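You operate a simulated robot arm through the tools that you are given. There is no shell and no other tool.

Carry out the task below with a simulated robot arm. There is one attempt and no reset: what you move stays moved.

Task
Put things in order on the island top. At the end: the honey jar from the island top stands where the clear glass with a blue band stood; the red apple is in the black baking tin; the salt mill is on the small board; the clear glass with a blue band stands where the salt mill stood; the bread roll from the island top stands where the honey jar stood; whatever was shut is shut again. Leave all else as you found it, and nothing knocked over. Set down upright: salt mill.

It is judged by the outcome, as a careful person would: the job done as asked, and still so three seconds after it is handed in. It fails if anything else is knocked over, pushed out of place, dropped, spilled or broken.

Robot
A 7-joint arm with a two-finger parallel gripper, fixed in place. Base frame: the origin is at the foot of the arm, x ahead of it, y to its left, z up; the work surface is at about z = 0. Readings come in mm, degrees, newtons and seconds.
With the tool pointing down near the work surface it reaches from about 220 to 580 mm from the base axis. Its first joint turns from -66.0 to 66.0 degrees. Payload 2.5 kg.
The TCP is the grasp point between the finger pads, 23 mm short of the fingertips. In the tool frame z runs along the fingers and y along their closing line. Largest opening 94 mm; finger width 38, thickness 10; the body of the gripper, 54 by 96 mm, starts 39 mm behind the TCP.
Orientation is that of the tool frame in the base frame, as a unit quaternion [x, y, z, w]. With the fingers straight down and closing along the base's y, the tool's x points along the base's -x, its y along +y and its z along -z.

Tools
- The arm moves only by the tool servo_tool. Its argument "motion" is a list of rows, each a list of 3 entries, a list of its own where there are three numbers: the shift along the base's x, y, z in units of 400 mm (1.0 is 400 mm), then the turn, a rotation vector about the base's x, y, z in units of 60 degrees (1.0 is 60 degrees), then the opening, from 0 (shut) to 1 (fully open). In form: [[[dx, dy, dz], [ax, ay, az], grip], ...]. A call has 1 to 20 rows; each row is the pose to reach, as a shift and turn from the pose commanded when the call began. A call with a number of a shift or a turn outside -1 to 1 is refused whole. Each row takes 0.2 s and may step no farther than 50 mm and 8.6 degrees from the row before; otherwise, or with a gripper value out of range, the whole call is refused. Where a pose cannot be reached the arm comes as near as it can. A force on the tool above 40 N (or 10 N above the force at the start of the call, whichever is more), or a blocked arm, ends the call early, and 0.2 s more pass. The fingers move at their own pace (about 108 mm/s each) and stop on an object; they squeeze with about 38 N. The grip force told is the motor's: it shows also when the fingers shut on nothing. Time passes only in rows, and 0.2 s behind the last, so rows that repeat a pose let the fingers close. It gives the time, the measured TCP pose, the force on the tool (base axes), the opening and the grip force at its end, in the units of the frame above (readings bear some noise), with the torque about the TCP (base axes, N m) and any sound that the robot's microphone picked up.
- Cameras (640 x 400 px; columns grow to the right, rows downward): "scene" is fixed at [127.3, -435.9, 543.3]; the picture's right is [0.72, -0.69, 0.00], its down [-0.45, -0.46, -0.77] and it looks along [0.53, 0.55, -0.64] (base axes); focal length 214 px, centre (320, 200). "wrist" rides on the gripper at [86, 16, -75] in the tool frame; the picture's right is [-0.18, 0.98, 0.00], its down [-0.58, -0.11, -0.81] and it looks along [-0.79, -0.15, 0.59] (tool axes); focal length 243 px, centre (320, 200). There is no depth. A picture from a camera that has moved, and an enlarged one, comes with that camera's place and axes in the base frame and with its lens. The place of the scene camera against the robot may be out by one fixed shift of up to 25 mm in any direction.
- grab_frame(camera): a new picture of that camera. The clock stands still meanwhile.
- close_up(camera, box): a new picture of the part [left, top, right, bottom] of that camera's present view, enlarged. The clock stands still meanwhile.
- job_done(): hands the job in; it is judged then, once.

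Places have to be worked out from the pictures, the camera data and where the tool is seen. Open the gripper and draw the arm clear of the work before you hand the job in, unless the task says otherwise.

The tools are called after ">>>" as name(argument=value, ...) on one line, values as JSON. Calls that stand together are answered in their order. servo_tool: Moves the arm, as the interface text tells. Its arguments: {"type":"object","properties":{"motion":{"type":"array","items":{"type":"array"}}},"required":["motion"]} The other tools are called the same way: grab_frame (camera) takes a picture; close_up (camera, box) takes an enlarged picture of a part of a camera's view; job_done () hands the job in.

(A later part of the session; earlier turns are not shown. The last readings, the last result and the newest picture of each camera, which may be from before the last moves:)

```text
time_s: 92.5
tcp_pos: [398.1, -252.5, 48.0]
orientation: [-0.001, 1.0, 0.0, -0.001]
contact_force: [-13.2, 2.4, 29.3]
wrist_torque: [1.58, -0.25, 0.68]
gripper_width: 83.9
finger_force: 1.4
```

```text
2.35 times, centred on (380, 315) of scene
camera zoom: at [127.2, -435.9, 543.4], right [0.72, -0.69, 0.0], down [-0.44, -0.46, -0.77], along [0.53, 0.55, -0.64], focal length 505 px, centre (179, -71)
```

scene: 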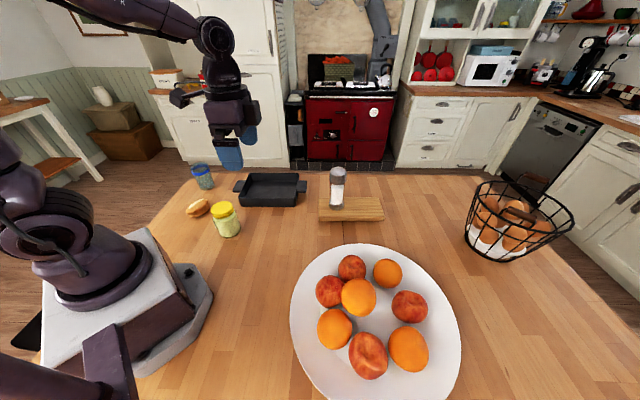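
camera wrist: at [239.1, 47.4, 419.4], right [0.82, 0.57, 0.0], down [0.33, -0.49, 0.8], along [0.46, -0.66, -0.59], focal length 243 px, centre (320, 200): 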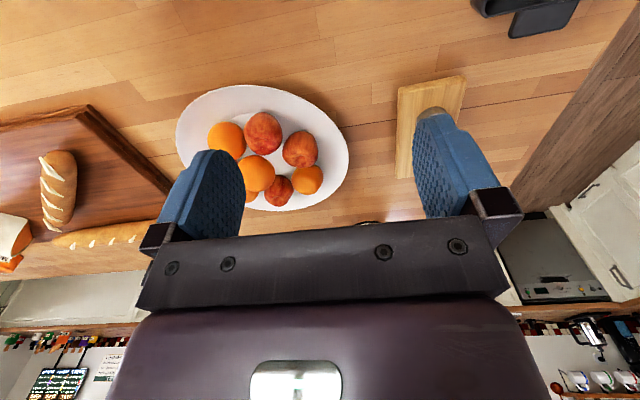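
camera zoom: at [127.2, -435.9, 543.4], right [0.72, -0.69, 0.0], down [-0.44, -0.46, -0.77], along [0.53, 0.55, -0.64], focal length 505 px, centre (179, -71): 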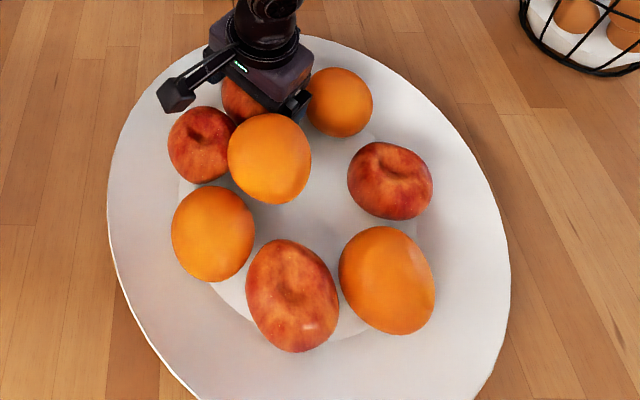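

The right fingertip is pressing on the plate's rim, which is why the force reads 29 N. I back up 8 mm right away.

>>> servo_tool(motion=[[[0, 0, 0.008], [0, 0, 0], 0.88], [[0, 0, 0.015], [0, 0, 0], 0.88], [[0, 0, 0.02], [0, 0, 0], 0.88], [[0, 0, 0.02], [0, 0, 0], 0.88]])

>>> close_up(camera="wrist", box=[0, 0, 640, 200])

>>> close_up(camera="scene", box=[280, 230, 480, 400])

```text
time_s: 93.5
tcp_pos: [398.2, -252.9, 55.5]
orientation: [0.0, 1.0, 0.002, -0.001]
contact_force: [-0.1, -0.6, 0.4]
wrist_torque: [0.01, 0.0, -0.02]
gripper_width: 82.6
finger_force: 0.0
```

```text
1.00 times, centred on (320, 100) of wrist (not enlarged: the box is as wide or as high as the picture)
camera zoom: at [311.0, -238.5, 129.2], right [0.18, 0.98, 0.0], down [0.58, -0.11, 0.8], along [0.79, -0.15, -0.59], focal length 243 px, centre (320, 300)
```

zoom: 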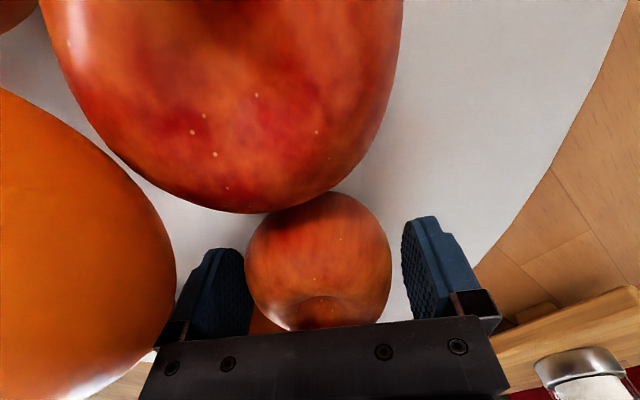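

```text
2.35 times, centred on (380, 315) of scene
camera zoom: at [127.3, -435.9, 543.3], right [0.72, -0.69, 0.0], down [-0.45, -0.46, -0.77], along [0.53, 0.55, -0.64], focal length 505 px, centre (179, -71)
```

zoom: 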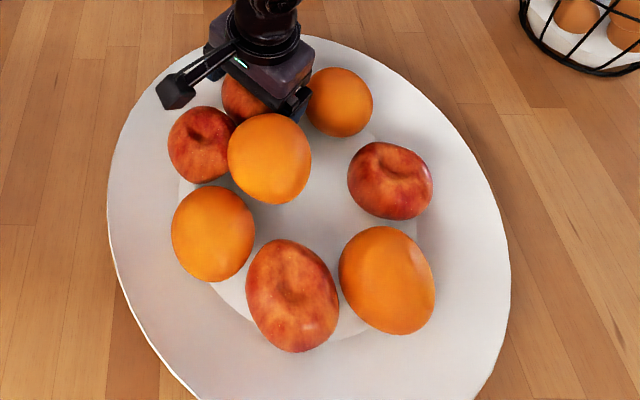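

Clear again, and the plate hasn't moved. The lowest safe height here is about z = 53, only 5 mm above the apple's equator. I go there, close gently and check the forces.

>>> servo_tool(motion=[[[-0.003, 0, -0.004], [0, 0, 0], 0.88], [[-0.003, 0, -0.005], [0, 0, 0], 0.84], [[-0.003, 0, -0.005], [0, 0, 0], 0.8], [[-0.003, 0, -0.005], [0, 0, 0], 0.76], [[-0.003, 0, -0.005], [0, 0, 0], 0.72], [[-0.003, 0, -0.005], [0, 0, 0], 0.66], [[-0.003, 0, -0.005], [0, 0, 0], 0.66]])

>>> close_up(camera="scene", box=[280, 230, 480, 400])

```text
time_s: 95.1
tcp_pos: [396.1, -255.1, 52.8]
orientation: [0.001, 1.0, 0.001, -0.001]
contact_force: [-4.3, -10.4, 4.3]
wrist_torque: [-0.6, -0.25, -0.43]
gripper_width: 70.3
finger_force: 37.9
```

```text
2.35 times, centred on (380, 315) of scene
camera zoom: at [127.3, -435.9, 543.3], right [0.72, -0.69, 0.0], down [-0.44, -0.46, -0.77], along [0.53, 0.55, -0.64], focal length 505 px, centre (179, -71)
```

zoom: 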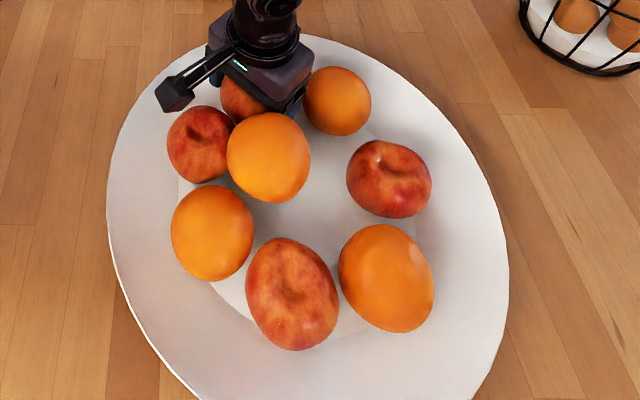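

Gripped at 70.3 mm, near the equator. Now a 3 mm test lift to see whether this apple is free.

>>> servo_tool(motion=[[[0, 0, 0.003], [0, 0, 0], 0.6], [[0, 0, 0.0075], [0, 0, 0], 0.6], [[0, 0, 0.0075], [0, 0, 0], 0.6]])

>>> close_up(camera="scene", box=[280, 230, 480, 400])

>>> close_up(camera="wrist", box=[0, 0, 640, 200])

```text
time_s: 95.9
tcp_pos: [396.4, -250.5, 54.6]
orientation: [-0.001, 1.0, 0.004, -0.002]
contact_force: [-1.9, 1.4, -1.0]
wrist_torque: [0.4, -0.34, -0.54]
gripper_width: 70.0
finger_force: 38.3
```

```text
2.35 times, centred on (380, 315) of scene
camera zoom: at [127.4, -436.0, 543.2], right [0.72, -0.69, 0.0], down [-0.45, -0.46, -0.77], along [0.53, 0.55, -0.64], focal length 505 px, centre (179, -71)
```

zoom: 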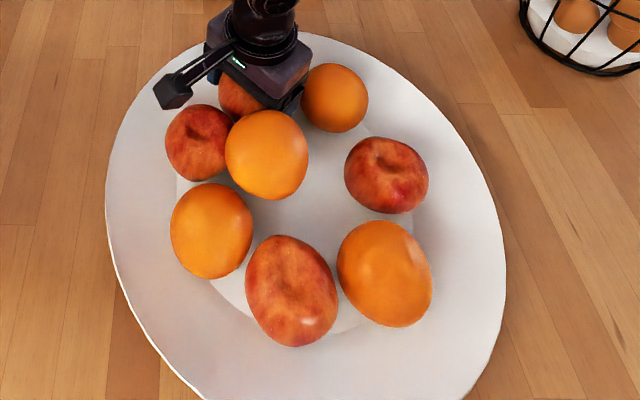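

```text
1.00 times, centred on (320, 100) of wrist (not enlarged: the box is as wide or as high as the picture)
camera zoom: at [309.5, -236.7, 129.0], right [0.18, 0.98, 0.01], down [0.59, -0.12, 0.8], along [0.79, -0.14, -0.6], focal length 243 px, centre (320, 300)
```

zoom: 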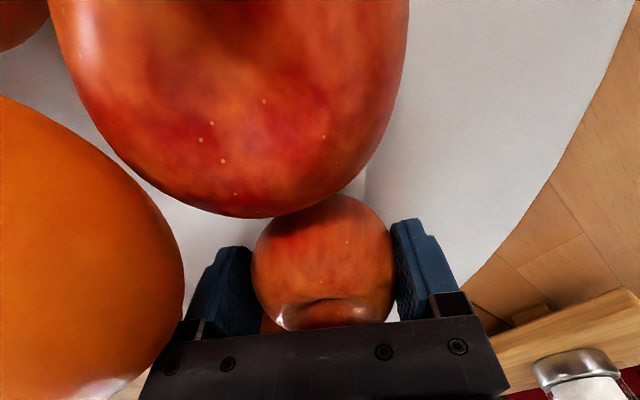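

Everything moved again as one piece, so this apple really is part of the platter. Since I still hold it, I use it as a handle to slide the platter back to its original place: about 9 mm in −y with a −2.4° turn.

>>> servo_tool(motion=[[[0, -0.004, -0.003], [0, 0, -0.008], 0.6], [[0.0005, -0.008, -0.005], [0, 0, -0.016], 0.6], [[0.001, -0.012, -0.005], [0, 0, -0.024], 0.6], [[0.001, -0.016, -0.005], [0, 0, -0.032], 0.6], [[0.001, -0.02, -0.005], [0, 0, -0.04], 0.6], [[0.001, -0.0225, -0.005], [0, 0, -0.04], 0.6], [[0.001, -0.0225, -0.005], [0, 0, -0.04], 0.6]])

>>> close_up(camera="scene", box=[280, 230, 480, 400])

```text
time_s: 97.5
tcp_pos: [397.9, -262.3, 54.4]
orientation: [0.021, 1.0, 0.001, -0.001]
contact_force: [1.5, 9.4, 1.6]
wrist_torque: [0.06, 0.02, -0.53]
gripper_width: 69.6
finger_force: 38.1
```

```text
2.35 times, centred on (380, 315) of scene
camera zoom: at [127.3, -435.9, 543.3], right [0.72, -0.69, 0.0], down [-0.44, -0.46, -0.77], along [0.53, 0.55, -0.64], focal length 505 px, centre (179, -71)
```

zoom: 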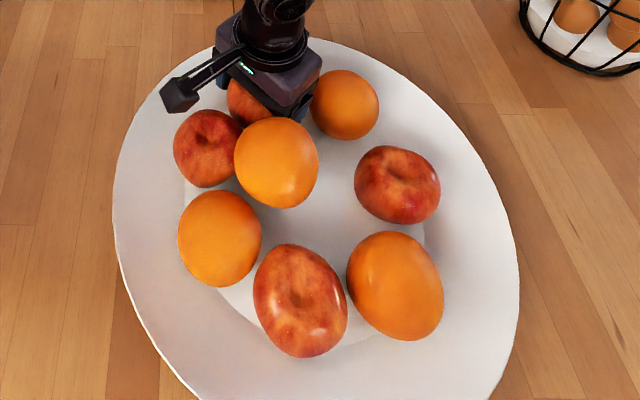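

The platter moved back but overshot slightly: about (3.6,−3.1) mm and 1.4° remain. I make a small correction of (−1.5,+2) mm plus more turn, unweighting it slightly as before so it follows the hand.

>>> servo_tool(motion=[[[-0.001, 0.002, 0.004], [0, 0, -0.01], 0.6], [[-0.002, 0.004, 0.0075], [0, 0, -0.02], 0.6], [[-0.0035, 0.0055, 0.0075], [0, 0, -0.03], 0.6], [[-0.0035, 0.0055, 0.0075], [0, 0, -0.04], 0.6], [[-0.0035, 0.0055, 0.0075], [0, 0, -0.04], 0.6], [[-0.0035, 0.0055, 0.002], [0, 0, -0.04], 0.6], [[-0.0035, 0.0055, 0.0], [0, 0, -0.04], 0.6]])

>>> close_up(camera="scene", box=[280, 230, 480, 400])

```text
time_s: 99.0
tcp_pos: [395.0, -259.9, 57.0]
orientation: [0.044, 0.999, 0.002, -0.002]
contact_force: [-2.4, 2.1, 5.8]
wrist_torque: [0.06, 0.15, -0.87]
gripper_width: 65.1
finger_force: 37.5
stopped in row 7: the force on the tool passed its limit at 47 N (the readings are from after the stop); the commanded pose is now the measured one
```

```text
2.35 times, centred on (380, 315) of scene
camera zoom: at [127.3, -435.9, 543.3], right [0.72, -0.69, 0.0], down [-0.44, -0.46, -0.77], along [0.53, 0.55, -0.64], focal length 505 px, centre (179, -71)
```

zoom: 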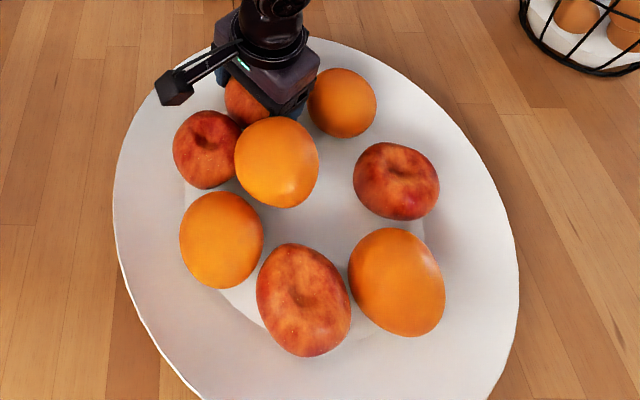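

The platter turned the wrong way under the squeeze, so gripping it is not a good handle. I release at once, without vertical motion, and reassess.

>>> servo_tool(motion=[[[0, 0, 0], [0, 0, 0], 0.72], [[0, 0, 0], [0, 0, 0], 0.78], [[0, 0, 0], [0, 0, 0], 0.84], [[0, 0, 0], [0, 0, 0], 0.88], [[0, 0, 0], [0, 0, 0], 0.88]])

>>> servo_tool(motion=[[[0, 0, 0.02], [0, 0, 0.02], 0.88], [[0, 0, 0.08], [0, 0, 0.05], 0.88], [[0, 0, 0.17], [0, 0, 0.083], 0.88], [[0, 0, 0.28], [0, 0, 0.083], 0.88], [[0, 0, 0.39], [0, 0, 0.083], 0.88], [[0, 0, 0.5], [0, 0, 0.083], 1], [[-0.03, 0.06, 0.58], [0, 0, 0.083], 1], [[-0.06, 0.16, 0.6], [0, 0, 0.083], 1], [[-0.09, 0.26, 0.6], [0, 0, 0.083], 1], [[-0.12, 0.36, 0.6], [0, 0, 0.083], 1], [[-0.15, 0.46, 0.6], [0, 0, 0.083], 1], [[-0.18, 0.55, 0.6], [0, 0, 0.083], 1]])

>>> close_up(camera="scene", box=[280, 230, 480, 400])

>>> close_up(camera="scene", box=[380, 275, 440, 335])

>>> close_up(camera="scene", box=[340, 325, 400, 385])

>>> close_up(camera="scene", box=[310, 250, 380, 310])

```text
time_s: 100.2
tcp_pos: [396.0, -260.1, 58.7]
orientation: [0.043, 0.999, 0.001, -0.001]
contact_force: [0.5, -0.4, 0.8]
wrist_torque: [-0.03, -0.02, 0.0]
gripper_width: 82.6
finger_force: 0.1
```

```text
time_s: 102.8
tcp_pos: [322.3, -40.6, 299.1]
orientation: [0.0, 1.0, 0.002, -0.001]
contact_force: [-0.4, 0.7, -0.2]
wrist_torque: [-0.03, 0.03, -0.01]
gripper_width: 94.1
finger_force: 0.1
```

```text
2.35 times, centred on (380, 315) of scene
camera zoom: at [127.3, -436.0, 543.3], right [0.72, -0.69, 0.0], down [-0.45, -0.46, -0.77], along [0.53, 0.55, -0.64], focal length 505 px, centre (179, -71)
```

zoom: 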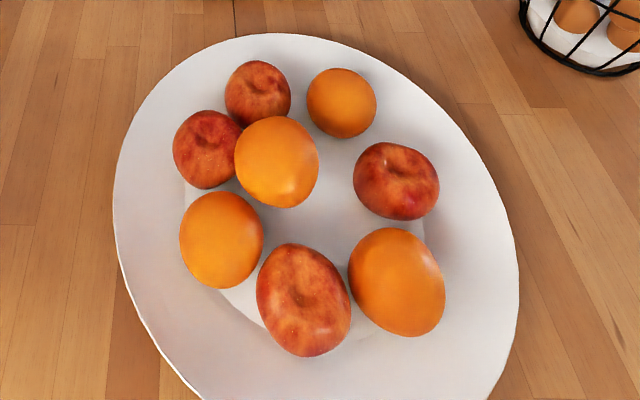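

```text
6.67 times, centred on (410, 305) of scene
camera zoom: at [127.3, -436.0, 543.3], right [0.72, -0.69, 0.0], down [-0.45, -0.46, -0.77], along [0.53, 0.55, -0.64], focal length 1430 px, centre (-280, -500)
```

zoom: 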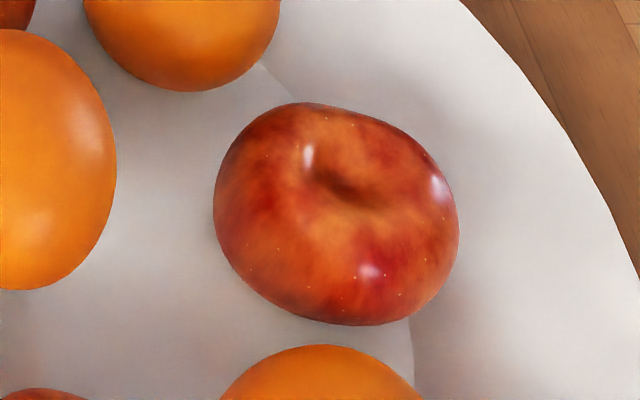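

```text
6.67 times, centred on (370, 355) of scene
camera zoom: at [127.3, -436.0, 543.3], right [0.72, -0.69, 0.0], down [-0.45, -0.46, -0.77], along [0.53, 0.55, -0.64], focal length 1430 px, centre (-13, -833)
```

zoom: 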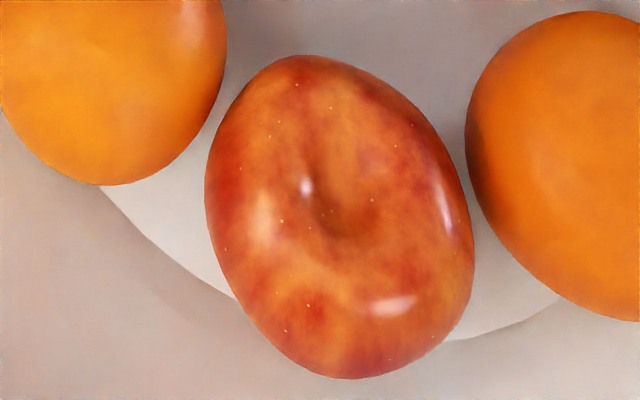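

```text
6.67 times, centred on (345, 280) of scene
camera zoom: at [127.3, -436.0, 543.3], right [0.72, -0.69, 0.0], down [-0.45, -0.46, -0.77], along [0.53, 0.55, -0.64], focal length 1430 px, centre (153, -333)
```

zoom: 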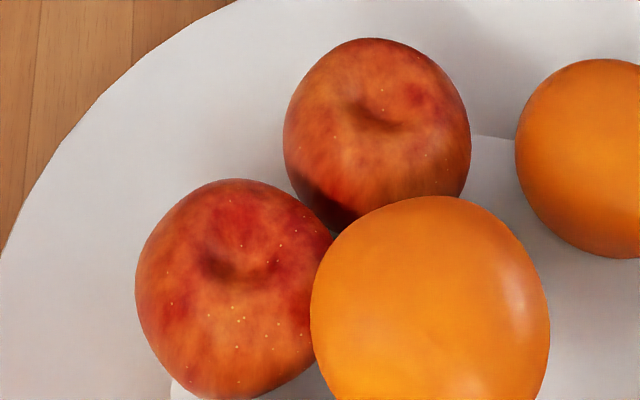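

All eight fruit moved as one rigid piece except for measurement noise; but that doesn't rule out one loose apple just riding along. I'll test the remaining apples with a very light push (under about 3 N) using closed fingers: a loose apple gives way, a fixed one doesn't. First the near one, at about (316,-261).

>>> servo_tool(motion=[[[-0.02, -0.06, -0.02], [0, 0, -0.09], 0.5], [[-0.05, -0.13, -0.06], [0, 0, -0.18], 0.2], [[-0.08, -0.2, -0.12], [0, 0, -0.27], 0], [[-0.11, -0.27, -0.18], [0, 0, -0.36], 0], [[-0.14, -0.34, -0.25], [0, 0, -0.45], 0], [[-0.165, -0.4, -0.31], [0, 0, -0.53], 0], [[-0.18, -0.435, -0.3675], [0, 0, -0.6], 0], [[-0.18, -0.435, -0.3675], [0, 0, -0.6], 0]])

>>> close_up(camera="wrist", box=[0, 0, 640, 100])

```text
time_s: 104.6
tcp_pos: [250.9, -215.0, 150.6]
orientation: [0.308, 0.951, 0.002, -0.001]
contact_force: [0.8, -0.8, 0.5]
wrist_torque: [0.02, -0.04, 0.02]
gripper_width: 0.0
finger_force: 38.0
```

```text
1.00 times, centred on (320, 50) of wrist (not enlarged: the box is as wide or as high as the picture)
camera zoom: at [190.5, -153.0, 225.7], right [0.73, 0.69, 0.0], down [0.41, -0.43, 0.8], along [0.55, -0.58, -0.59], focal length 243 px, centre (320, 350)
```

zoom: 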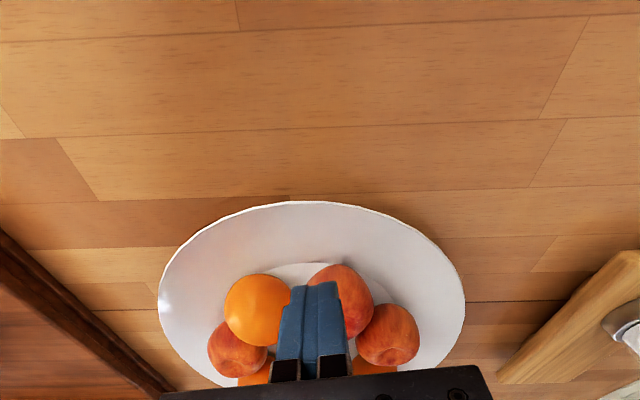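

Closed fingers are in place outside the platter's edge. I descend to z ≈ 67, with the tips well above the rim, still 25 mm short of the apple.

>>> servo_tool(motion=[[[0, 0, -0.07], [0, 0, 0], 0], [[0, 0, -0.14], [0, 0, 0], 0], [[0, 0, -0.2075], [0, 0, 0], 0], [[0.016, -0.012, -0.2075], [0, 0, 0], 0], [[0.032, -0.0235, -0.2075], [0, 0, 0], 0], [[0.032, -0.0235, -0.2075], [0, 0, 0], 0]])

>>> grab_frame(camera="wrist")

>>> close_up(camera="scene", box=[280, 230, 480, 400])

```text
time_s: 106.0
tcp_pos: [263.2, -223.7, 67.3]
orientation: [0.308, 0.951, 0.002, -0.001]
contact_force: [0.0, 0.2, -0.7]
wrist_torque: [0.02, -0.03, 0.0]
gripper_width: 0.0
finger_force: 37.7
```

```text
taken
camera wrist: at [203.3, -161.7, 142.4], right [0.73, 0.69, 0.0], down [0.41, -0.43, 0.8], along [0.55, -0.58, -0.59], focal length 243 px, centre (320, 200)
```

wrist: 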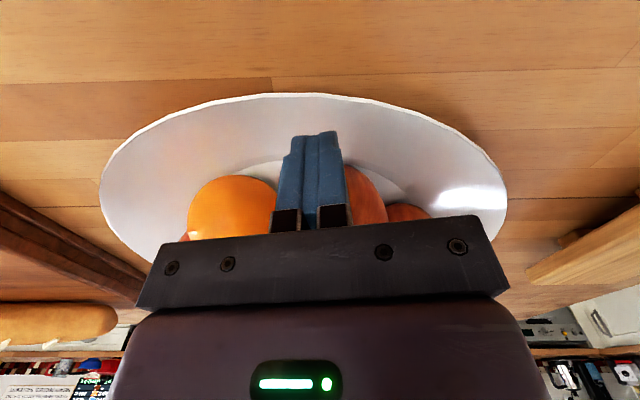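

```text
2.35 times, centred on (380, 315) of scene
camera zoom: at [127.3, -435.9, 543.3], right [0.72, -0.69, 0.0], down [-0.45, -0.46, -0.77], along [0.53, 0.55, -0.64], focal length 505 px, centre (179, -71)
```

zoom: 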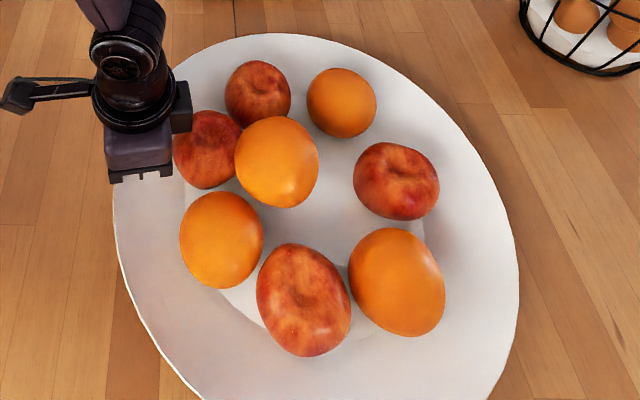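

About 9 mm to go. I advance 7 mm, then continue in 1.5 mm steps reading the force each time.

>>> servo_tool(motion=[[[0.007, -0.005, 0], [0, 0, 0], 0], [[0.0142, -0.0102, 0], [0, 0, 0], 0], [[0.0142, -0.0102, 0], [0, 0, 0], 0]])

>>> servo_tool(motion=[[[0.003, -0.0022, 0], [0, 0, 0], 0], [[0.003, -0.0022, 0], [0, 0, 0], 0]])

>>> servo_tool(motion=[[[0.003, -0.0022, 0], [0, 0, 0], 0], [[0.003, -0.0022, 0], [0, 0, 0], 0]])

```text
time_s: 106.8
tcp_pos: [269.8, -228.6, 67.7]
orientation: [0.308, 0.951, 0.001, -0.001]
contact_force: [0.4, 0.3, -0.7]
wrist_torque: [0.03, 0.01, -0.02]
gripper_width: 0.0
finger_force: 38.3
```

```text
time_s: 107.4
tcp_pos: [270.3, -228.4, 67.8]
orientation: [0.308, 0.951, 0.001, -0.001]
contact_force: [-0.4, -0.1, 0.2]
wrist_torque: [0.01, 0.01, 0.02]
gripper_width: 0.0
finger_force: 38.1
```

```text
time_s: 108.0
tcp_pos: [272.3, -229.0, 68.0]
orientation: [0.309, 0.951, 0.002, -0.001]
contact_force: [-0.3, 0.1, 0.4]
wrist_torque: [0.02, -0.02, 0.01]
gripper_width: 0.0
finger_force: 37.9
```

No contact yet. I continue in small steps.

>>> servo_tool(motion=[[[0.003, -0.0022, 0], [0, 0, 0], 0], [[0.003, -0.0022, 0], [0, 0, 0], 0]])

>>> servo_tool(motion=[[[0.003, -0.0022, 0], [0, 0, 0], 0], [[0.003, -0.0022, 0], [0, 0, 0], 0]])

>>> close_up(camera="scene", box=[280, 230, 480, 400])

```text
time_s: 108.6
tcp_pos: [273.6, -230.6, 69.2]
orientation: [0.308, 0.951, 0.002, -0.001]
contact_force: [0.4, -0.2, 0.0]
wrist_torque: [0.01, -0.03, 0.01]
gripper_width: 0.1
finger_force: 37.9
```

```text
time_s: 109.2
tcp_pos: [275.2, -231.7, 68.5]
orientation: [0.309, 0.951, 0.002, -0.001]
contact_force: [0.3, 0.2, 0.1]
wrist_torque: [0.0, -0.01, -0.01]
gripper_width: 0.1
finger_force: 38.1
```

```text
2.35 times, centred on (380, 315) of scene
camera zoom: at [127.3, -435.9, 543.3], right [0.72, -0.69, 0.0], down [-0.45, -0.46, -0.77], along [0.53, 0.55, -0.64], focal length 505 px, centre (179, -71)
```

zoom: 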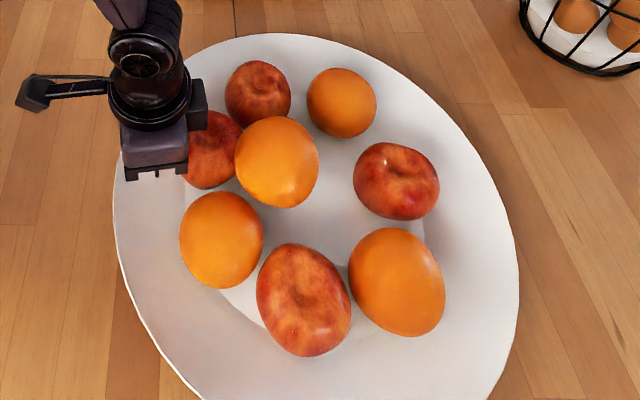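

Still no contact (rounded fingertips). I continue stepping.

>>> servo_tool(motion=[[[0.003, -0.0022, 0], [0, 0, 0], 0], [[0.003, -0.0022, 0], [0, 0, 0], 0]])

>>> servo_tool(motion=[[[0.003, -0.0022, 0], [0, 0, 0], 0], [[0.003, -0.0022, 0], [0, 0, 0], 0]])

```text
time_s: 109.8
tcp_pos: [275.7, -233.9, 69.8]
orientation: [0.308, 0.951, 0.003, -0.001]
contact_force: [0.2, -0.1, 0.5]
wrist_torque: [0.0, 0.02, -0.03]
gripper_width: 0.0
finger_force: 38.2
```

```text
time_s: 110.4
tcp_pos: [277.1, -233.8, 68.3]
orientation: [0.308, 0.951, 0.002, -0.001]
contact_force: [-0.6, -1.2, 0.0]
wrist_torque: [0.0, -0.01, 0.01]
gripper_width: 0.0
finger_force: 38.1
```

>>> servo_tool(motion=[[[0.003, -0.0022, 0], [0, 0, 0], 0], [[0.003, -0.0022, 0], [0, 0, 0], 0]])

>>> servo_tool(motion=[[[0.003, -0.0022, 0], [0, 0, 0], 0], [[0.003, -0.0022, 0], [0, 0, 0], 0]])

```text
time_s: 111.0
tcp_pos: [277.9, -234.0, 67.9]
orientation: [0.308, 0.951, 0.002, -0.002]
contact_force: [0.6, -0.5, 0.6]
wrist_torque: [0.04, 0.04, 0.0]
gripper_width: 0.0
finger_force: 37.4
```

```text
time_s: 111.6
tcp_pos: [278.9, -233.3, 68.0]
orientation: [0.309, 0.951, 0.003, -0.001]
contact_force: [0.4, -0.2, 0.0]
wrist_torque: [-0.01, -0.01, -0.03]
gripper_width: 0.1
finger_force: 37.3
```

Still no force. I check visually where the fingers are relative to the apple.

>>> close_up(camera="scene", box=[310, 240, 390, 310])

>>> close_up(camera="wrist", box=[220, 80, 440, 240])

```text
5.71 times, centred on (350, 275) of scene
camera zoom: at [127.3, -435.9, 543.3], right [0.72, -0.69, 0.0], down [-0.45, -0.46, -0.77], along [0.53, 0.55, -0.64], focal length 1226 px, centre (149, -229)
```

zoom: 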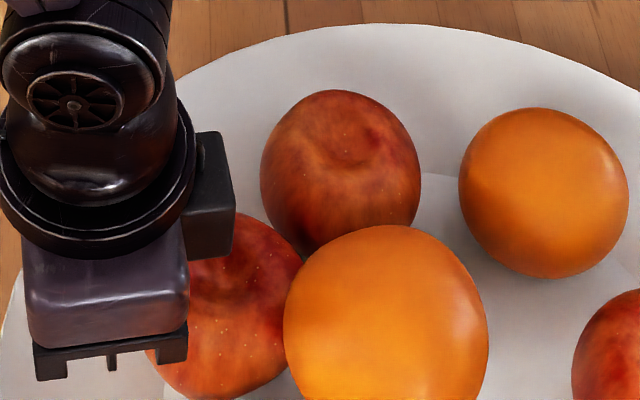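

```text
2.50 times, centred on (330, 160) of wrist
camera zoom: at [218.6, -172.4, 142.5], right [0.73, 0.69, 0.0], down [0.41, -0.43, 0.8], along [0.55, -0.58, -0.59], focal length 606 px, centre (295, 300)
```

zoom: 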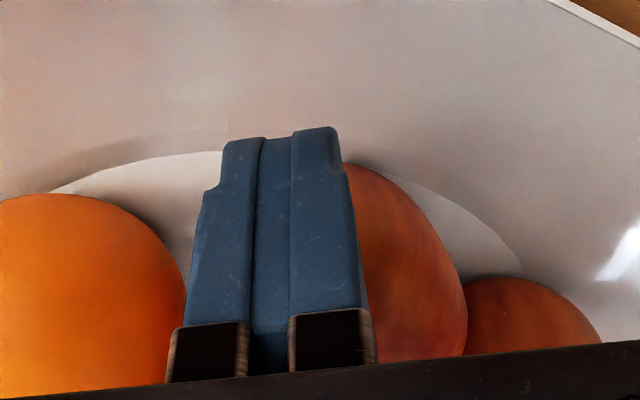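

The fingers are just about at the apple. I continue in small steps with force checks.

>>> servo_tool(motion=[[[0.004, -0.0015, 0], [0, 0, 0], 0], [[0.004, -0.0015, 0], [0, 0, 0], 0]])

>>> servo_tool(motion=[[[0.004, -0.0015, 0], [0, 0, 0], 0], [[0.004, -0.0015, 0], [0, 0, 0], 0]])

```text
time_s: 112.2
tcp_pos: [281.2, -233.9, 68.9]
orientation: [0.309, 0.951, 0.002, -0.001]
contact_force: [0.0, -0.2, 0.0]
wrist_torque: [-0.04, 0.01, 0.0]
gripper_width: 0.0
finger_force: 37.6
```

```text
time_s: 112.8
tcp_pos: [281.4, -234.3, 68.2]
orientation: [0.309, 0.951, 0.003, -0.004]
contact_force: [-10.4, 6.1, 8.7]
wrist_torque: [0.09, 0.11, -0.06]
gripper_width: 0.0
finger_force: 38.2
```

A stiff 14 N appeared at once, so this apple is fixed to the platter too. I back off immediately.

>>> servo_tool(motion=[[[-0.01, 0.007, 0], [0, 0, 0], 0], [[-0.03, 0.022, 0], [0, 0, 0], 0], [[-0.06, 0.044, 0.02], [0, 0, 0], 0], [[-0.09, 0.066, 0.08], [0, 0, 0], 0], [[-0.09, 0.066, 0.17], [0, 0, 0], 0], [[-0.09, 0.066, 0.28], [0, 0, 0], 0.3], [[-0.09, 0.1, 0.38], [0, 0, 0], 0.6], [[-0.09, 0.15, 0.48], [0, 0, 0], 1], [[-0.09, 0.2, 0.55], [0, 0, 0], 1]])

>>> close_up(camera="scene", box=[280, 230, 480, 400])

>>> grab_frame(camera="scene")

>>> grab_frame(camera="wrist")

```text
time_s: 114.8
tcp_pos: [248.7, -156.2, 288.5]
orientation: [0.309, 0.951, 0.002, -0.001]
contact_force: [0.2, -0.3, -0.2]
wrist_torque: [0.03, 0.01, -0.02]
gripper_width: 93.9
finger_force: 0.1
```

```text
2.35 times, centred on (380, 315) of scene
camera zoom: at [127.3, -436.0, 543.3], right [0.72, -0.69, 0.0], down [-0.45, -0.46, -0.77], along [0.53, 0.55, -0.64], focal length 505 px, centre (179, -71)
```

zoom: 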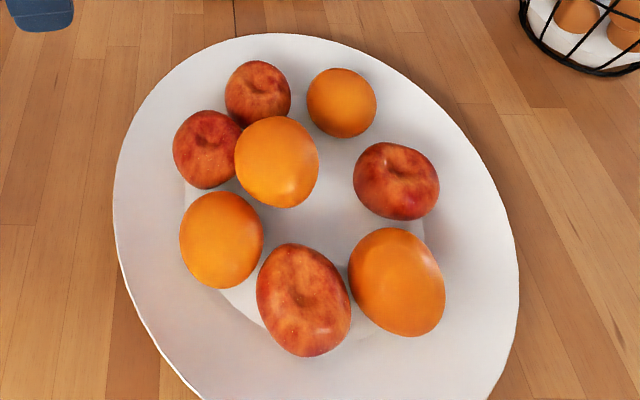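

```text
taken
```

scene: 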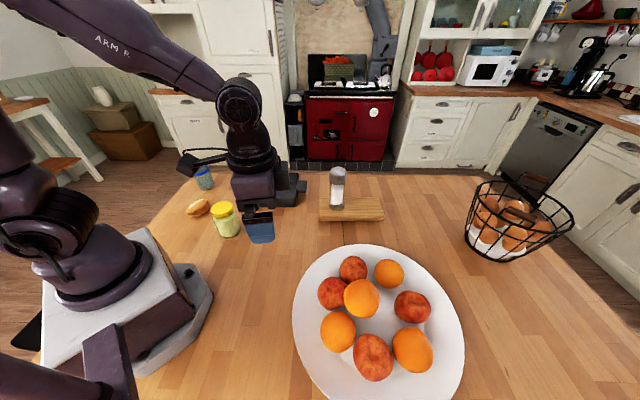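

```text
taken
camera wrist: at [187.3, -94.1, 363.3], right [0.73, 0.69, 0.0], down [0.41, -0.43, 0.8], along [0.55, -0.58, -0.59], focal length 243 px, centre (320, 200)
```

wrist: 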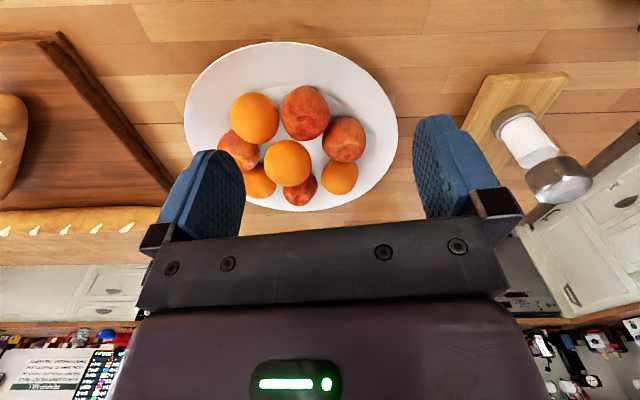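

The platter didn't move this time. I repeat the same light-push test on the apple nearest the scene camera, at about (282,-399), from outside with the flat outer face of the closed fingers.

>>> servo_tool(motion=[[[-0.005, -0.07, 0], [0, 0, -0.03], 0.5], [[-0.01, -0.14, 0], [0, 0, -0.06], 0.2], [[-0.02, -0.22, 0], [0, 0, -0.1], 0], [[-0.03, -0.3, 0], [0, 0, -0.14], 0], [[-0.04, -0.39, 0], [0, 0, -0.18], 0], [[-0.05, -0.48, 0], [0, 0, -0.22], 0], [[-0.06, -0.57, -0.04], [0, 0, -0.26], 0], [[-0.0675, -0.65, -0.12], [0, 0, -0.3], 0], [[-0.0675, -0.7175, -0.2], [0, 0, -0.3], 0], [[-0.0675, -0.7175, -0.29], [0, 0, -0.3], 0], [[-0.0675, -0.7175, -0.35], [0, 0, -0.3], 0], [[-0.0675, -0.7175, -0.35], [0, 0, -0.3], 0]])

>>> close_up(camera="wrist", box=[0, 0, 640, 160])

>>> grab_frame(camera="scene")

```text
time_s: 117.4
tcp_pos: [220.8, -444.5, 147.2]
orientation: [0.453, 0.892, 0.003, -0.001]
contact_force: [-0.1, -0.1, 0.2]
wrist_torque: [0.01, -0.02, -0.01]
gripper_width: 0.1
finger_force: 37.8
```

```text
1.00 times, centred on (320, 80) of wrist (not enlarged: the box is as wide or as high as the picture)
camera zoom: at [182.1, -366.6, 221.2], right [0.9, 0.43, 0.0], down [0.25, -0.54, 0.8], along [0.35, -0.73, -0.59], focal length 243 px, centre (320, 320)
```

zoom: 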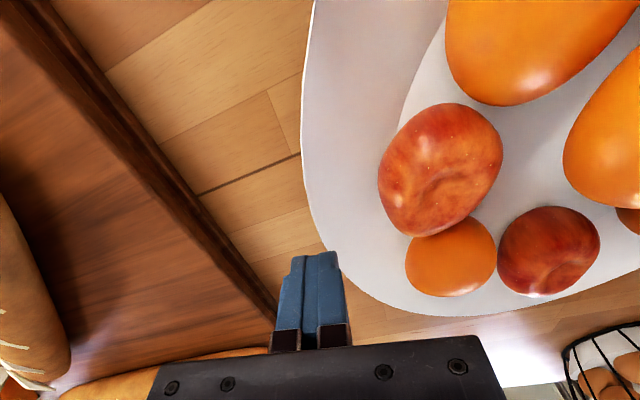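

```text
taken
```

scene: 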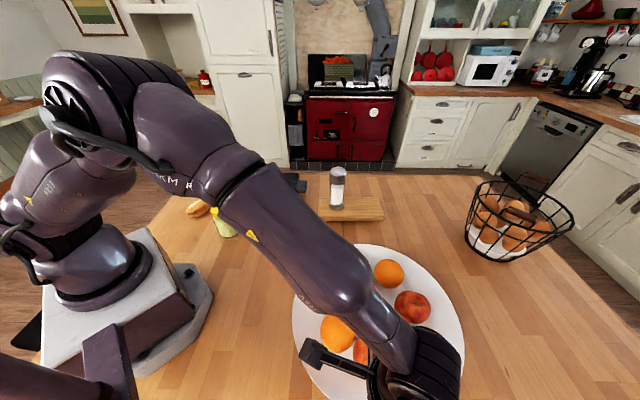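

The apple is 75 mm away along the push direction. I descend to z ≈ 66 and close in to about 7 mm before contact.

>>> servo_tool(motion=[[[0, 0, -0.07], [0, 0, 0], 0], [[0, 0, -0.14], [0, 0, 0], 0], [[0, 0, -0.205], [0, 0, 0], 0], [[0.02, 0.0147, -0.205], [0, 0, 0], 0], [[0.044, 0.0325, -0.205], [0, 0, 0], 0], [[0.044, 0.0325, -0.205], [0, 0, 0], 0]])

>>> close_up(camera="wrist", box=[0, 0, 640, 200])

```text
time_s: 118.8
tcp_pos: [238.8, -429.6, 65.8]
orientation: [0.453, 0.891, 0.002, 0.0]
contact_force: [0.4, 0.2, 0.0]
wrist_torque: [-0.02, 0.01, 0.0]
gripper_width: 0.2
finger_force: 38.0
```

```text
1.00 times, centred on (320, 100) of wrist (not enlarged: the box is as wide or as high as the picture)
camera zoom: at [200.3, -351.4, 140.0], right [0.9, 0.43, 0.0], down [0.25, -0.54, 0.8], along [0.35, -0.73, -0.59], focal length 243 px, centre (320, 300)
```

zoom: 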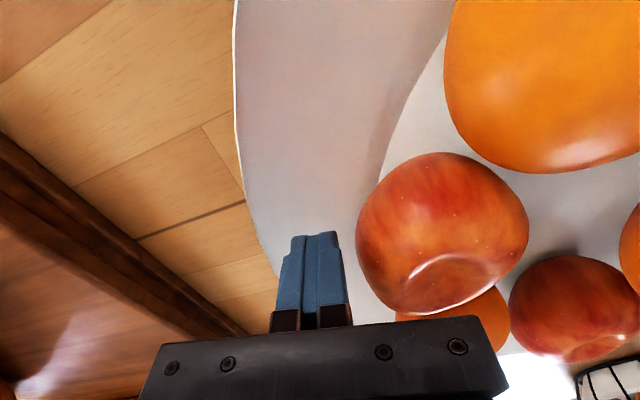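

Well aligned. I step in carefully.

>>> servo_tool(motion=[[[0.005, 0.0037, 0], [0, 0, 0], 0], [[0.008, 0.006, 0], [0, 0, 0], 0], [[0.008, 0.006, 0], [0, 0, 0], 0]])

>>> servo_tool(motion=[[[0.003, 0.0022, 0], [0, 0, 0], 0], [[0.003, 0.0022, 0], [0, 0, 0], 0]])

>>> servo_tool(motion=[[[0.003, 0.0022, 0], [0, 0, 0], 0], [[0.003, 0.0022, 0], [0, 0, 0], 0]])

```text
time_s: 119.6
tcp_pos: [241.1, -427.9, 66.7]
orientation: [0.453, 0.891, 0.002, -0.001]
contact_force: [1.0, 0.4, -0.1]
wrist_torque: [0.02, -0.02, 0.01]
gripper_width: 0.0
finger_force: 38.0
```

```text
time_s: 120.2
tcp_pos: [242.5, -427.7, 66.4]
orientation: [0.453, 0.892, 0.003, -0.001]
contact_force: [-0.2, -0.1, 0.4]
wrist_torque: [-0.03, 0.01, -0.01]
gripper_width: 0.0
finger_force: 38.1
```

```text
time_s: 120.8
tcp_pos: [243.7, -424.2, 66.8]
orientation: [0.453, 0.891, 0.002, -0.001]
contact_force: [0.5, 0.5, -0.5]
wrist_torque: [0.01, 0.02, 0.03]
gripper_width: 0.0
finger_force: 37.7
```

>>> servo_tool(motion=[[[0.003, 0.0022, 0], [0, 0, 0], 0], [[0.003, 0.0022, 0], [0, 0, 0], 0]])

>>> servo_tool(motion=[[[0.003, 0.0022, 0], [0, 0, 0], 0], [[0.003, 0.0022, 0], [0, 0, 0], 0]])

>>> servo_tool(motion=[[[0.003, 0.0022, 0], [0, 0, 0], 0], [[0.003, 0.0022, 0], [0, 0, 0], 0]])

>>> close_up(camera="wrist", box=[0, 0, 640, 200])

```text
time_s: 121.4
tcp_pos: [243.6, -424.6, 65.8]
orientation: [0.453, 0.891, 0.002, -0.001]
contact_force: [-0.1, 0.3, -0.1]
wrist_torque: [-0.01, -0.02, -0.01]
gripper_width: 0.0
finger_force: 37.2
```

```text
time_s: 122.0
tcp_pos: [244.4, -421.9, 65.0]
orientation: [0.454, 0.891, 0.002, 0.0]
contact_force: [0.0, 1.2, -0.3]
wrist_torque: [0.01, -0.02, 0.0]
gripper_width: 0.0
finger_force: 38.1
```

```text
time_s: 122.6
tcp_pos: [246.7, -421.9, 66.3]
orientation: [0.453, 0.892, 0.002, 0.0]
contact_force: [-0.9, 0.1, 1.3]
wrist_torque: [0.0, 0.0, -0.03]
gripper_width: 0.2
finger_force: 38.0
```

```text
1.00 times, centred on (320, 100) of wrist (not enlarged: the box is as wide or as high as the picture)
camera zoom: at [208.4, -344.6, 140.4], right [0.9, 0.43, 0.0], down [0.25, -0.54, 0.8], along [0.35, -0.73, -0.59], focal length 243 px, centre (320, 300)
```

zoom: 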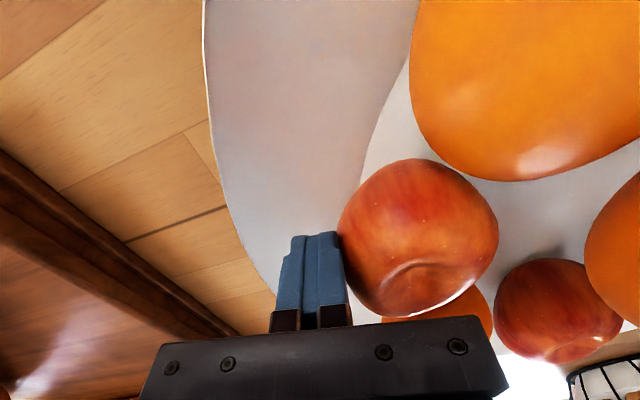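

Visually almost touching. I take two more steps.

>>> servo_tool(motion=[[[0.0025, 0.0018, 0], [0, 0, 0], 0], [[0.0025, 0.0018, 0], [0, 0, 0], 0]])

>>> servo_tool(motion=[[[0.0025, 0.0018, 0], [0, 0, 0], 0], [[0.0025, 0.0018, 0], [0, 0, 0], 0]])

>>> close_up(camera="wrist", box=[0, 0, 640, 200])

```text
time_s: 123.2
tcp_pos: [247.1, -422.5, 66.1]
orientation: [0.454, 0.891, 0.002, 0.0]
contact_force: [0.4, 0.3, -0.2]
wrist_torque: [0.0, 0.03, -0.01]
gripper_width: 0.2
finger_force: 38.1
```

```text
time_s: 123.8
tcp_pos: [248.4, -420.3, 65.8]
orientation: [0.453, 0.891, 0.002, -0.001]
contact_force: [0.3, -0.5, 0.3]
wrist_torque: [0.02, 0.03, -0.03]
gripper_width: 0.0
finger_force: 37.6
```

```text
1.00 times, centred on (320, 100) of wrist (not enlarged: the box is as wide or as high as the picture)
camera zoom: at [210.4, -343.6, 140.4], right [0.9, 0.43, 0.0], down [0.25, -0.54, 0.8], along [0.35, -0.73, -0.59], focal length 243 px, centre (320, 300)
```

zoom: 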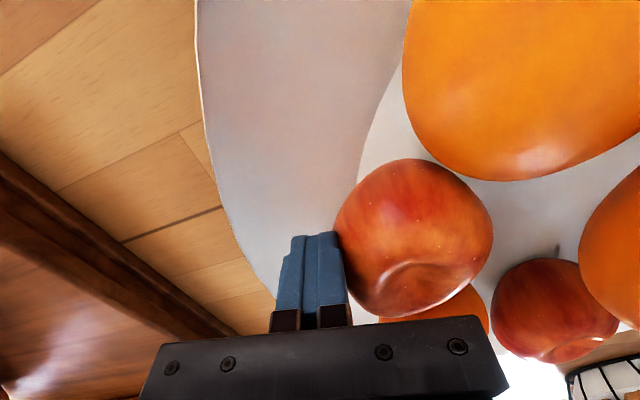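

Still no force. I continue.

>>> servo_tool(motion=[[[0.0025, 0.0018, 0], [0, 0, 0], 0], [[0.0025, 0.0018, 0], [0, 0, 0], 0]])

>>> servo_tool(motion=[[[0.0025, 0.0018, 0], [0, 0, 0], 0], [[0.0025, 0.0018, 0], [0, 0, 0], 0]])

>>> servo_tool(motion=[[[0.0025, 0.0018, 0], [0, 0, 0], 0], [[0.0025, 0.0018, 0], [0, 0, 0], 0]])

>>> close_up(camera="wrist", box=[0, 0, 640, 200])

```text
time_s: 124.4
tcp_pos: [249.9, -421.2, 65.7]
orientation: [0.453, 0.892, 0.003, 0.0]
contact_force: [-0.2, -0.3, -0.2]
wrist_torque: [-0.02, 0.0, -0.04]
gripper_width: 0.0
finger_force: 38.0
```

```text
time_s: 125.0
tcp_pos: [248.6, -420.5, 65.2]
orientation: [0.455, 0.891, 0.002, -0.002]
contact_force: [-6.2, -5.4, -0.6]
wrist_torque: [-0.13, 0.19, -0.11]
gripper_width: 0.0
finger_force: 38.0
```

```text
time_s: 125.6
tcp_pos: [250.1, -419.1, 66.4]
orientation: [0.454, 0.891, 0.003, -0.001]
contact_force: [-8.1, -6.4, -1.8]
wrist_torque: [-0.1, 0.18, -0.15]
gripper_width: 0.1
finger_force: 38.5
```

```text
1.00 times, centred on (320, 100) of wrist (not enlarged: the box is as wide or as high as the picture)
camera zoom: at [213.2, -342.1, 140.9], right [0.9, 0.43, 0.0], down [0.25, -0.54, 0.8], along [0.35, -0.73, -0.59], focal length 243 px, centre (320, 300)
```

zoom: 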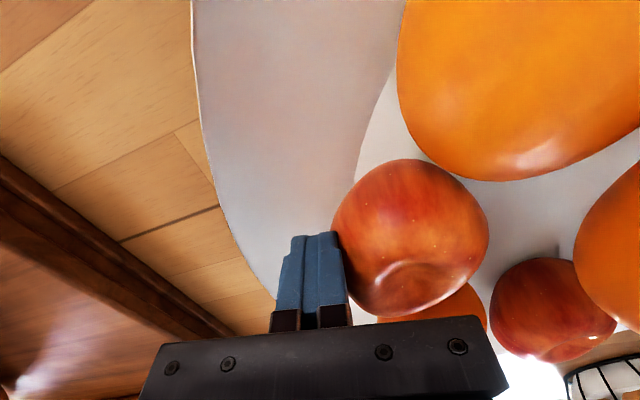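

This one is fixed too (stiff 10 N). But fitting the ring of fruit shows something useful: six fruit lie on a 96.8 mm circle within 1 mm, while the fourth apple, at about (417,-405) originally, sits 13 mm inside it, so that one is very likely the loose red apple. I back off and rise.

>>> servo_tool(motion=[[[-0.01, -0.0074, 0], [0, 0, 0], 0], [[-0.03, -0.022, 0], [0, 0, 0], 0], [[-0.05, -0.037, 0.05], [0, 0, 0], 0], [[-0.05, -0.037, 0.14], [0, 0, 0], 0], [[-0.05, -0.037, 0.25], [0, 0, 0], 0.2], [[-0.03, 0, 0.36], [0, 0, 0], 0.5], [[0, 0.05, 0.44], [0, 0, 0.1], 0.8], [[0.05, 0.1, 0.48], [0, 0, 0.2], 1], [[0.1, 0.15, 0.48], [0, 0, 0.3], 1], [[0.15, 0.18, 0.48], [0, 0, 0.4], 1], [[0.2, 0.2, 0.48], [0, 0, 0.5], 1], [[0.2, 0.2, 0.48], [0, 0, 0.6], 1], [[0.2, 0.2, 0.48], [0, 0, 0.7], 1]])

>>> close_up(camera="scene", box=[280, 230, 480, 400])

>>> close_up(camera="wrist", box=[0, 0, 640, 100])

```text
time_s: 128.4
tcp_pos: [332.3, -340.0, 258.0]
orientation: [0.104, 0.995, 0.002, -0.002]
contact_force: [0.2, 0.3, -0.5]
wrist_torque: [0.01, -0.03, -0.01]
gripper_width: 94.0
finger_force: 0.0
```

```text
2.35 times, centred on (380, 315) of scene
camera zoom: at [127.4, -435.9, 543.3], right [0.72, -0.69, 0.0], down [-0.44, -0.46, -0.77], along [0.53, 0.55, -0.64], focal length 505 px, centre (179, -71)
```

zoom: 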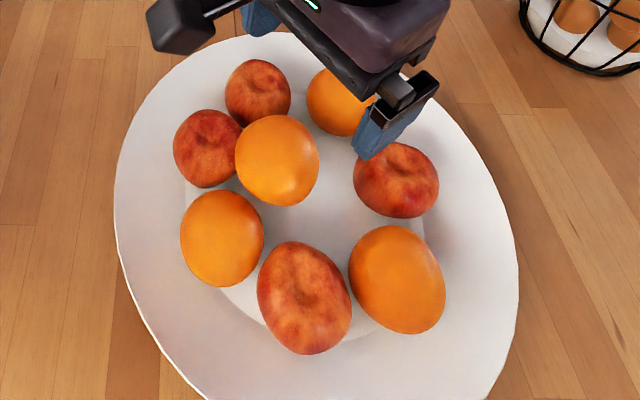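

```text
1.00 times, centred on (320, 50) of wrist (not enlarged: the box is as wide or as high as the picture)
camera zoom: at [250.5, -308.1, 332.9], right [0.38, 0.92, 0.0], down [0.55, -0.23, 0.8], along [0.74, -0.31, -0.59], focal length 243 px, centre (320, 350)
```

zoom: 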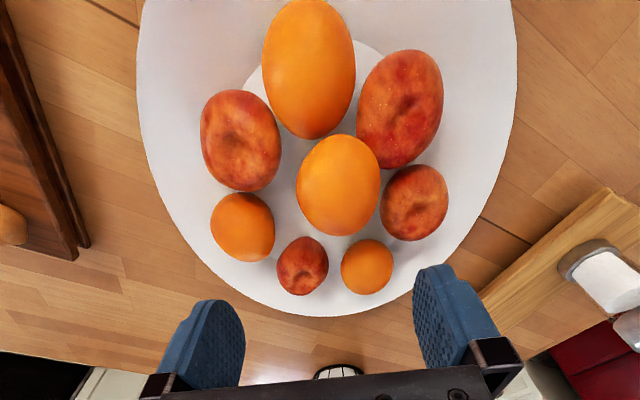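

This view confirms it: the apple at about (422,-404.5) sits inside the ring line. It has free space toward the platter's centre and outward, so I'll grip along that radial line. I yaw the tool to +46° at a safe height on the way there.

>>> servo_tool(motion=[[[0.02, -0.013, 0], [0, 0, 0.12], 1], [[0.04, -0.027, 0], [0, 0, 0.24], 1], [[0.065, -0.042, -0.02], [0, 0, 0.36], 1], [[0.09, -0.058, -0.04], [0, 0, 0.48], 1], [[0.11, -0.072, -0.06], [0, 0, 0.6], 1], [[0.13, -0.085, -0.08], [0, 0, 0.72], 1], [[0.15, -0.098, -0.1], [0, 0, 0.84], 1], [[0.17, -0.11, -0.12], [0, 0, 0.967], 1], [[0.17, -0.11, -0.12], [0, 0, 0.967], 1]])

>>> close_up(camera="wrist", box=[0, 0, 640, 60])

>>> close_up(camera="scene", box=[280, 180, 480, 370])

```text
time_s: 130.4
tcp_pos: [400.5, -382.9, 211.2]
orientation: [-0.392, 0.92, 0.001, -0.003]
contact_force: [-1.0, -0.1, -0.8]
wrist_torque: [-0.04, 0.04, 0.02]
gripper_width: 94.1
finger_force: 0.0
```

```text
1.00 times, centred on (320, 30) of wrist (not enlarged: the box is as wide or as high as the picture)
camera zoom: at [328.7, -436.6, 284.8], right [-0.58, 0.81, 0.0], down [0.48, 0.34, 0.8], along [0.65, 0.47, -0.59], focal length 243 px, centre (320, 370)
```

zoom: 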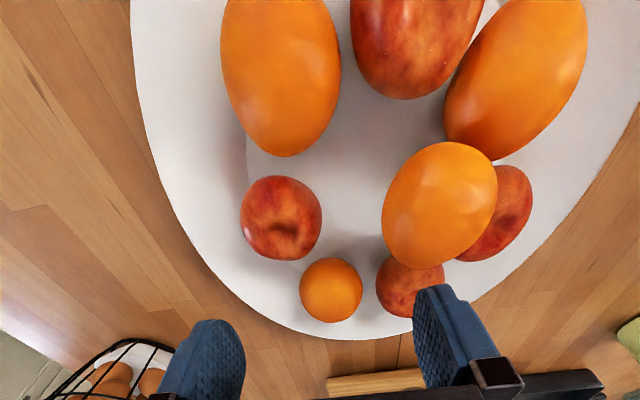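

```text
2.11 times, centred on (380, 275) of scene
camera zoom: at [127.3, -435.9, 543.3], right [0.72, -0.69, 0.0], down [-0.45, -0.46, -0.77], along [0.53, 0.55, -0.64], focal length 452 px, centre (194, 42)
```

zoom: 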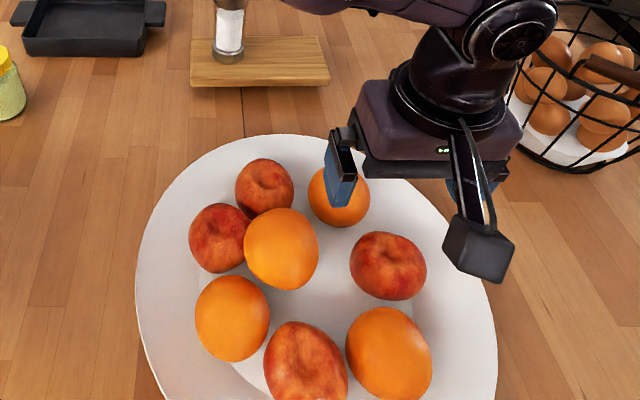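

T's apparent height and place need refining. I zoom in on it in the wrist view.

>>> close_up(camera="wrist", box=[200, 0, 360, 120])

>>> close_up(camera="scene", box=[370, 260, 450, 350])

```text
3.33 times, centred on (280, 60) of wrist
camera zoom: at [328.7, -436.6, 284.8], right [-0.58, 0.81, 0.0], down [0.48, 0.34, 0.8], along [0.65, 0.47, -0.59], focal length 809 px, centre (453, 667)
```

zoom: 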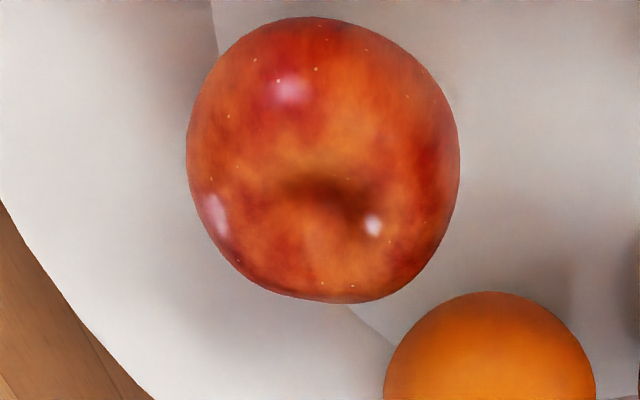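

```text
4.44 times, centred on (410, 305) of scene
camera zoom: at [127.3, -435.9, 543.3], right [0.72, -0.69, 0.0], down [-0.45, -0.46, -0.77], along [0.53, 0.55, -0.64], focal length 953 px, centre (-80, -267)
```

zoom: 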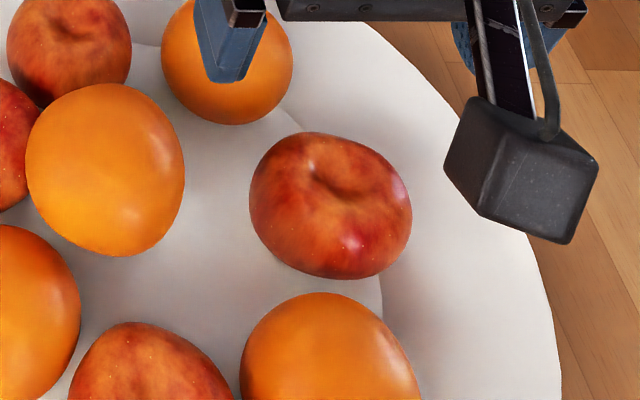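

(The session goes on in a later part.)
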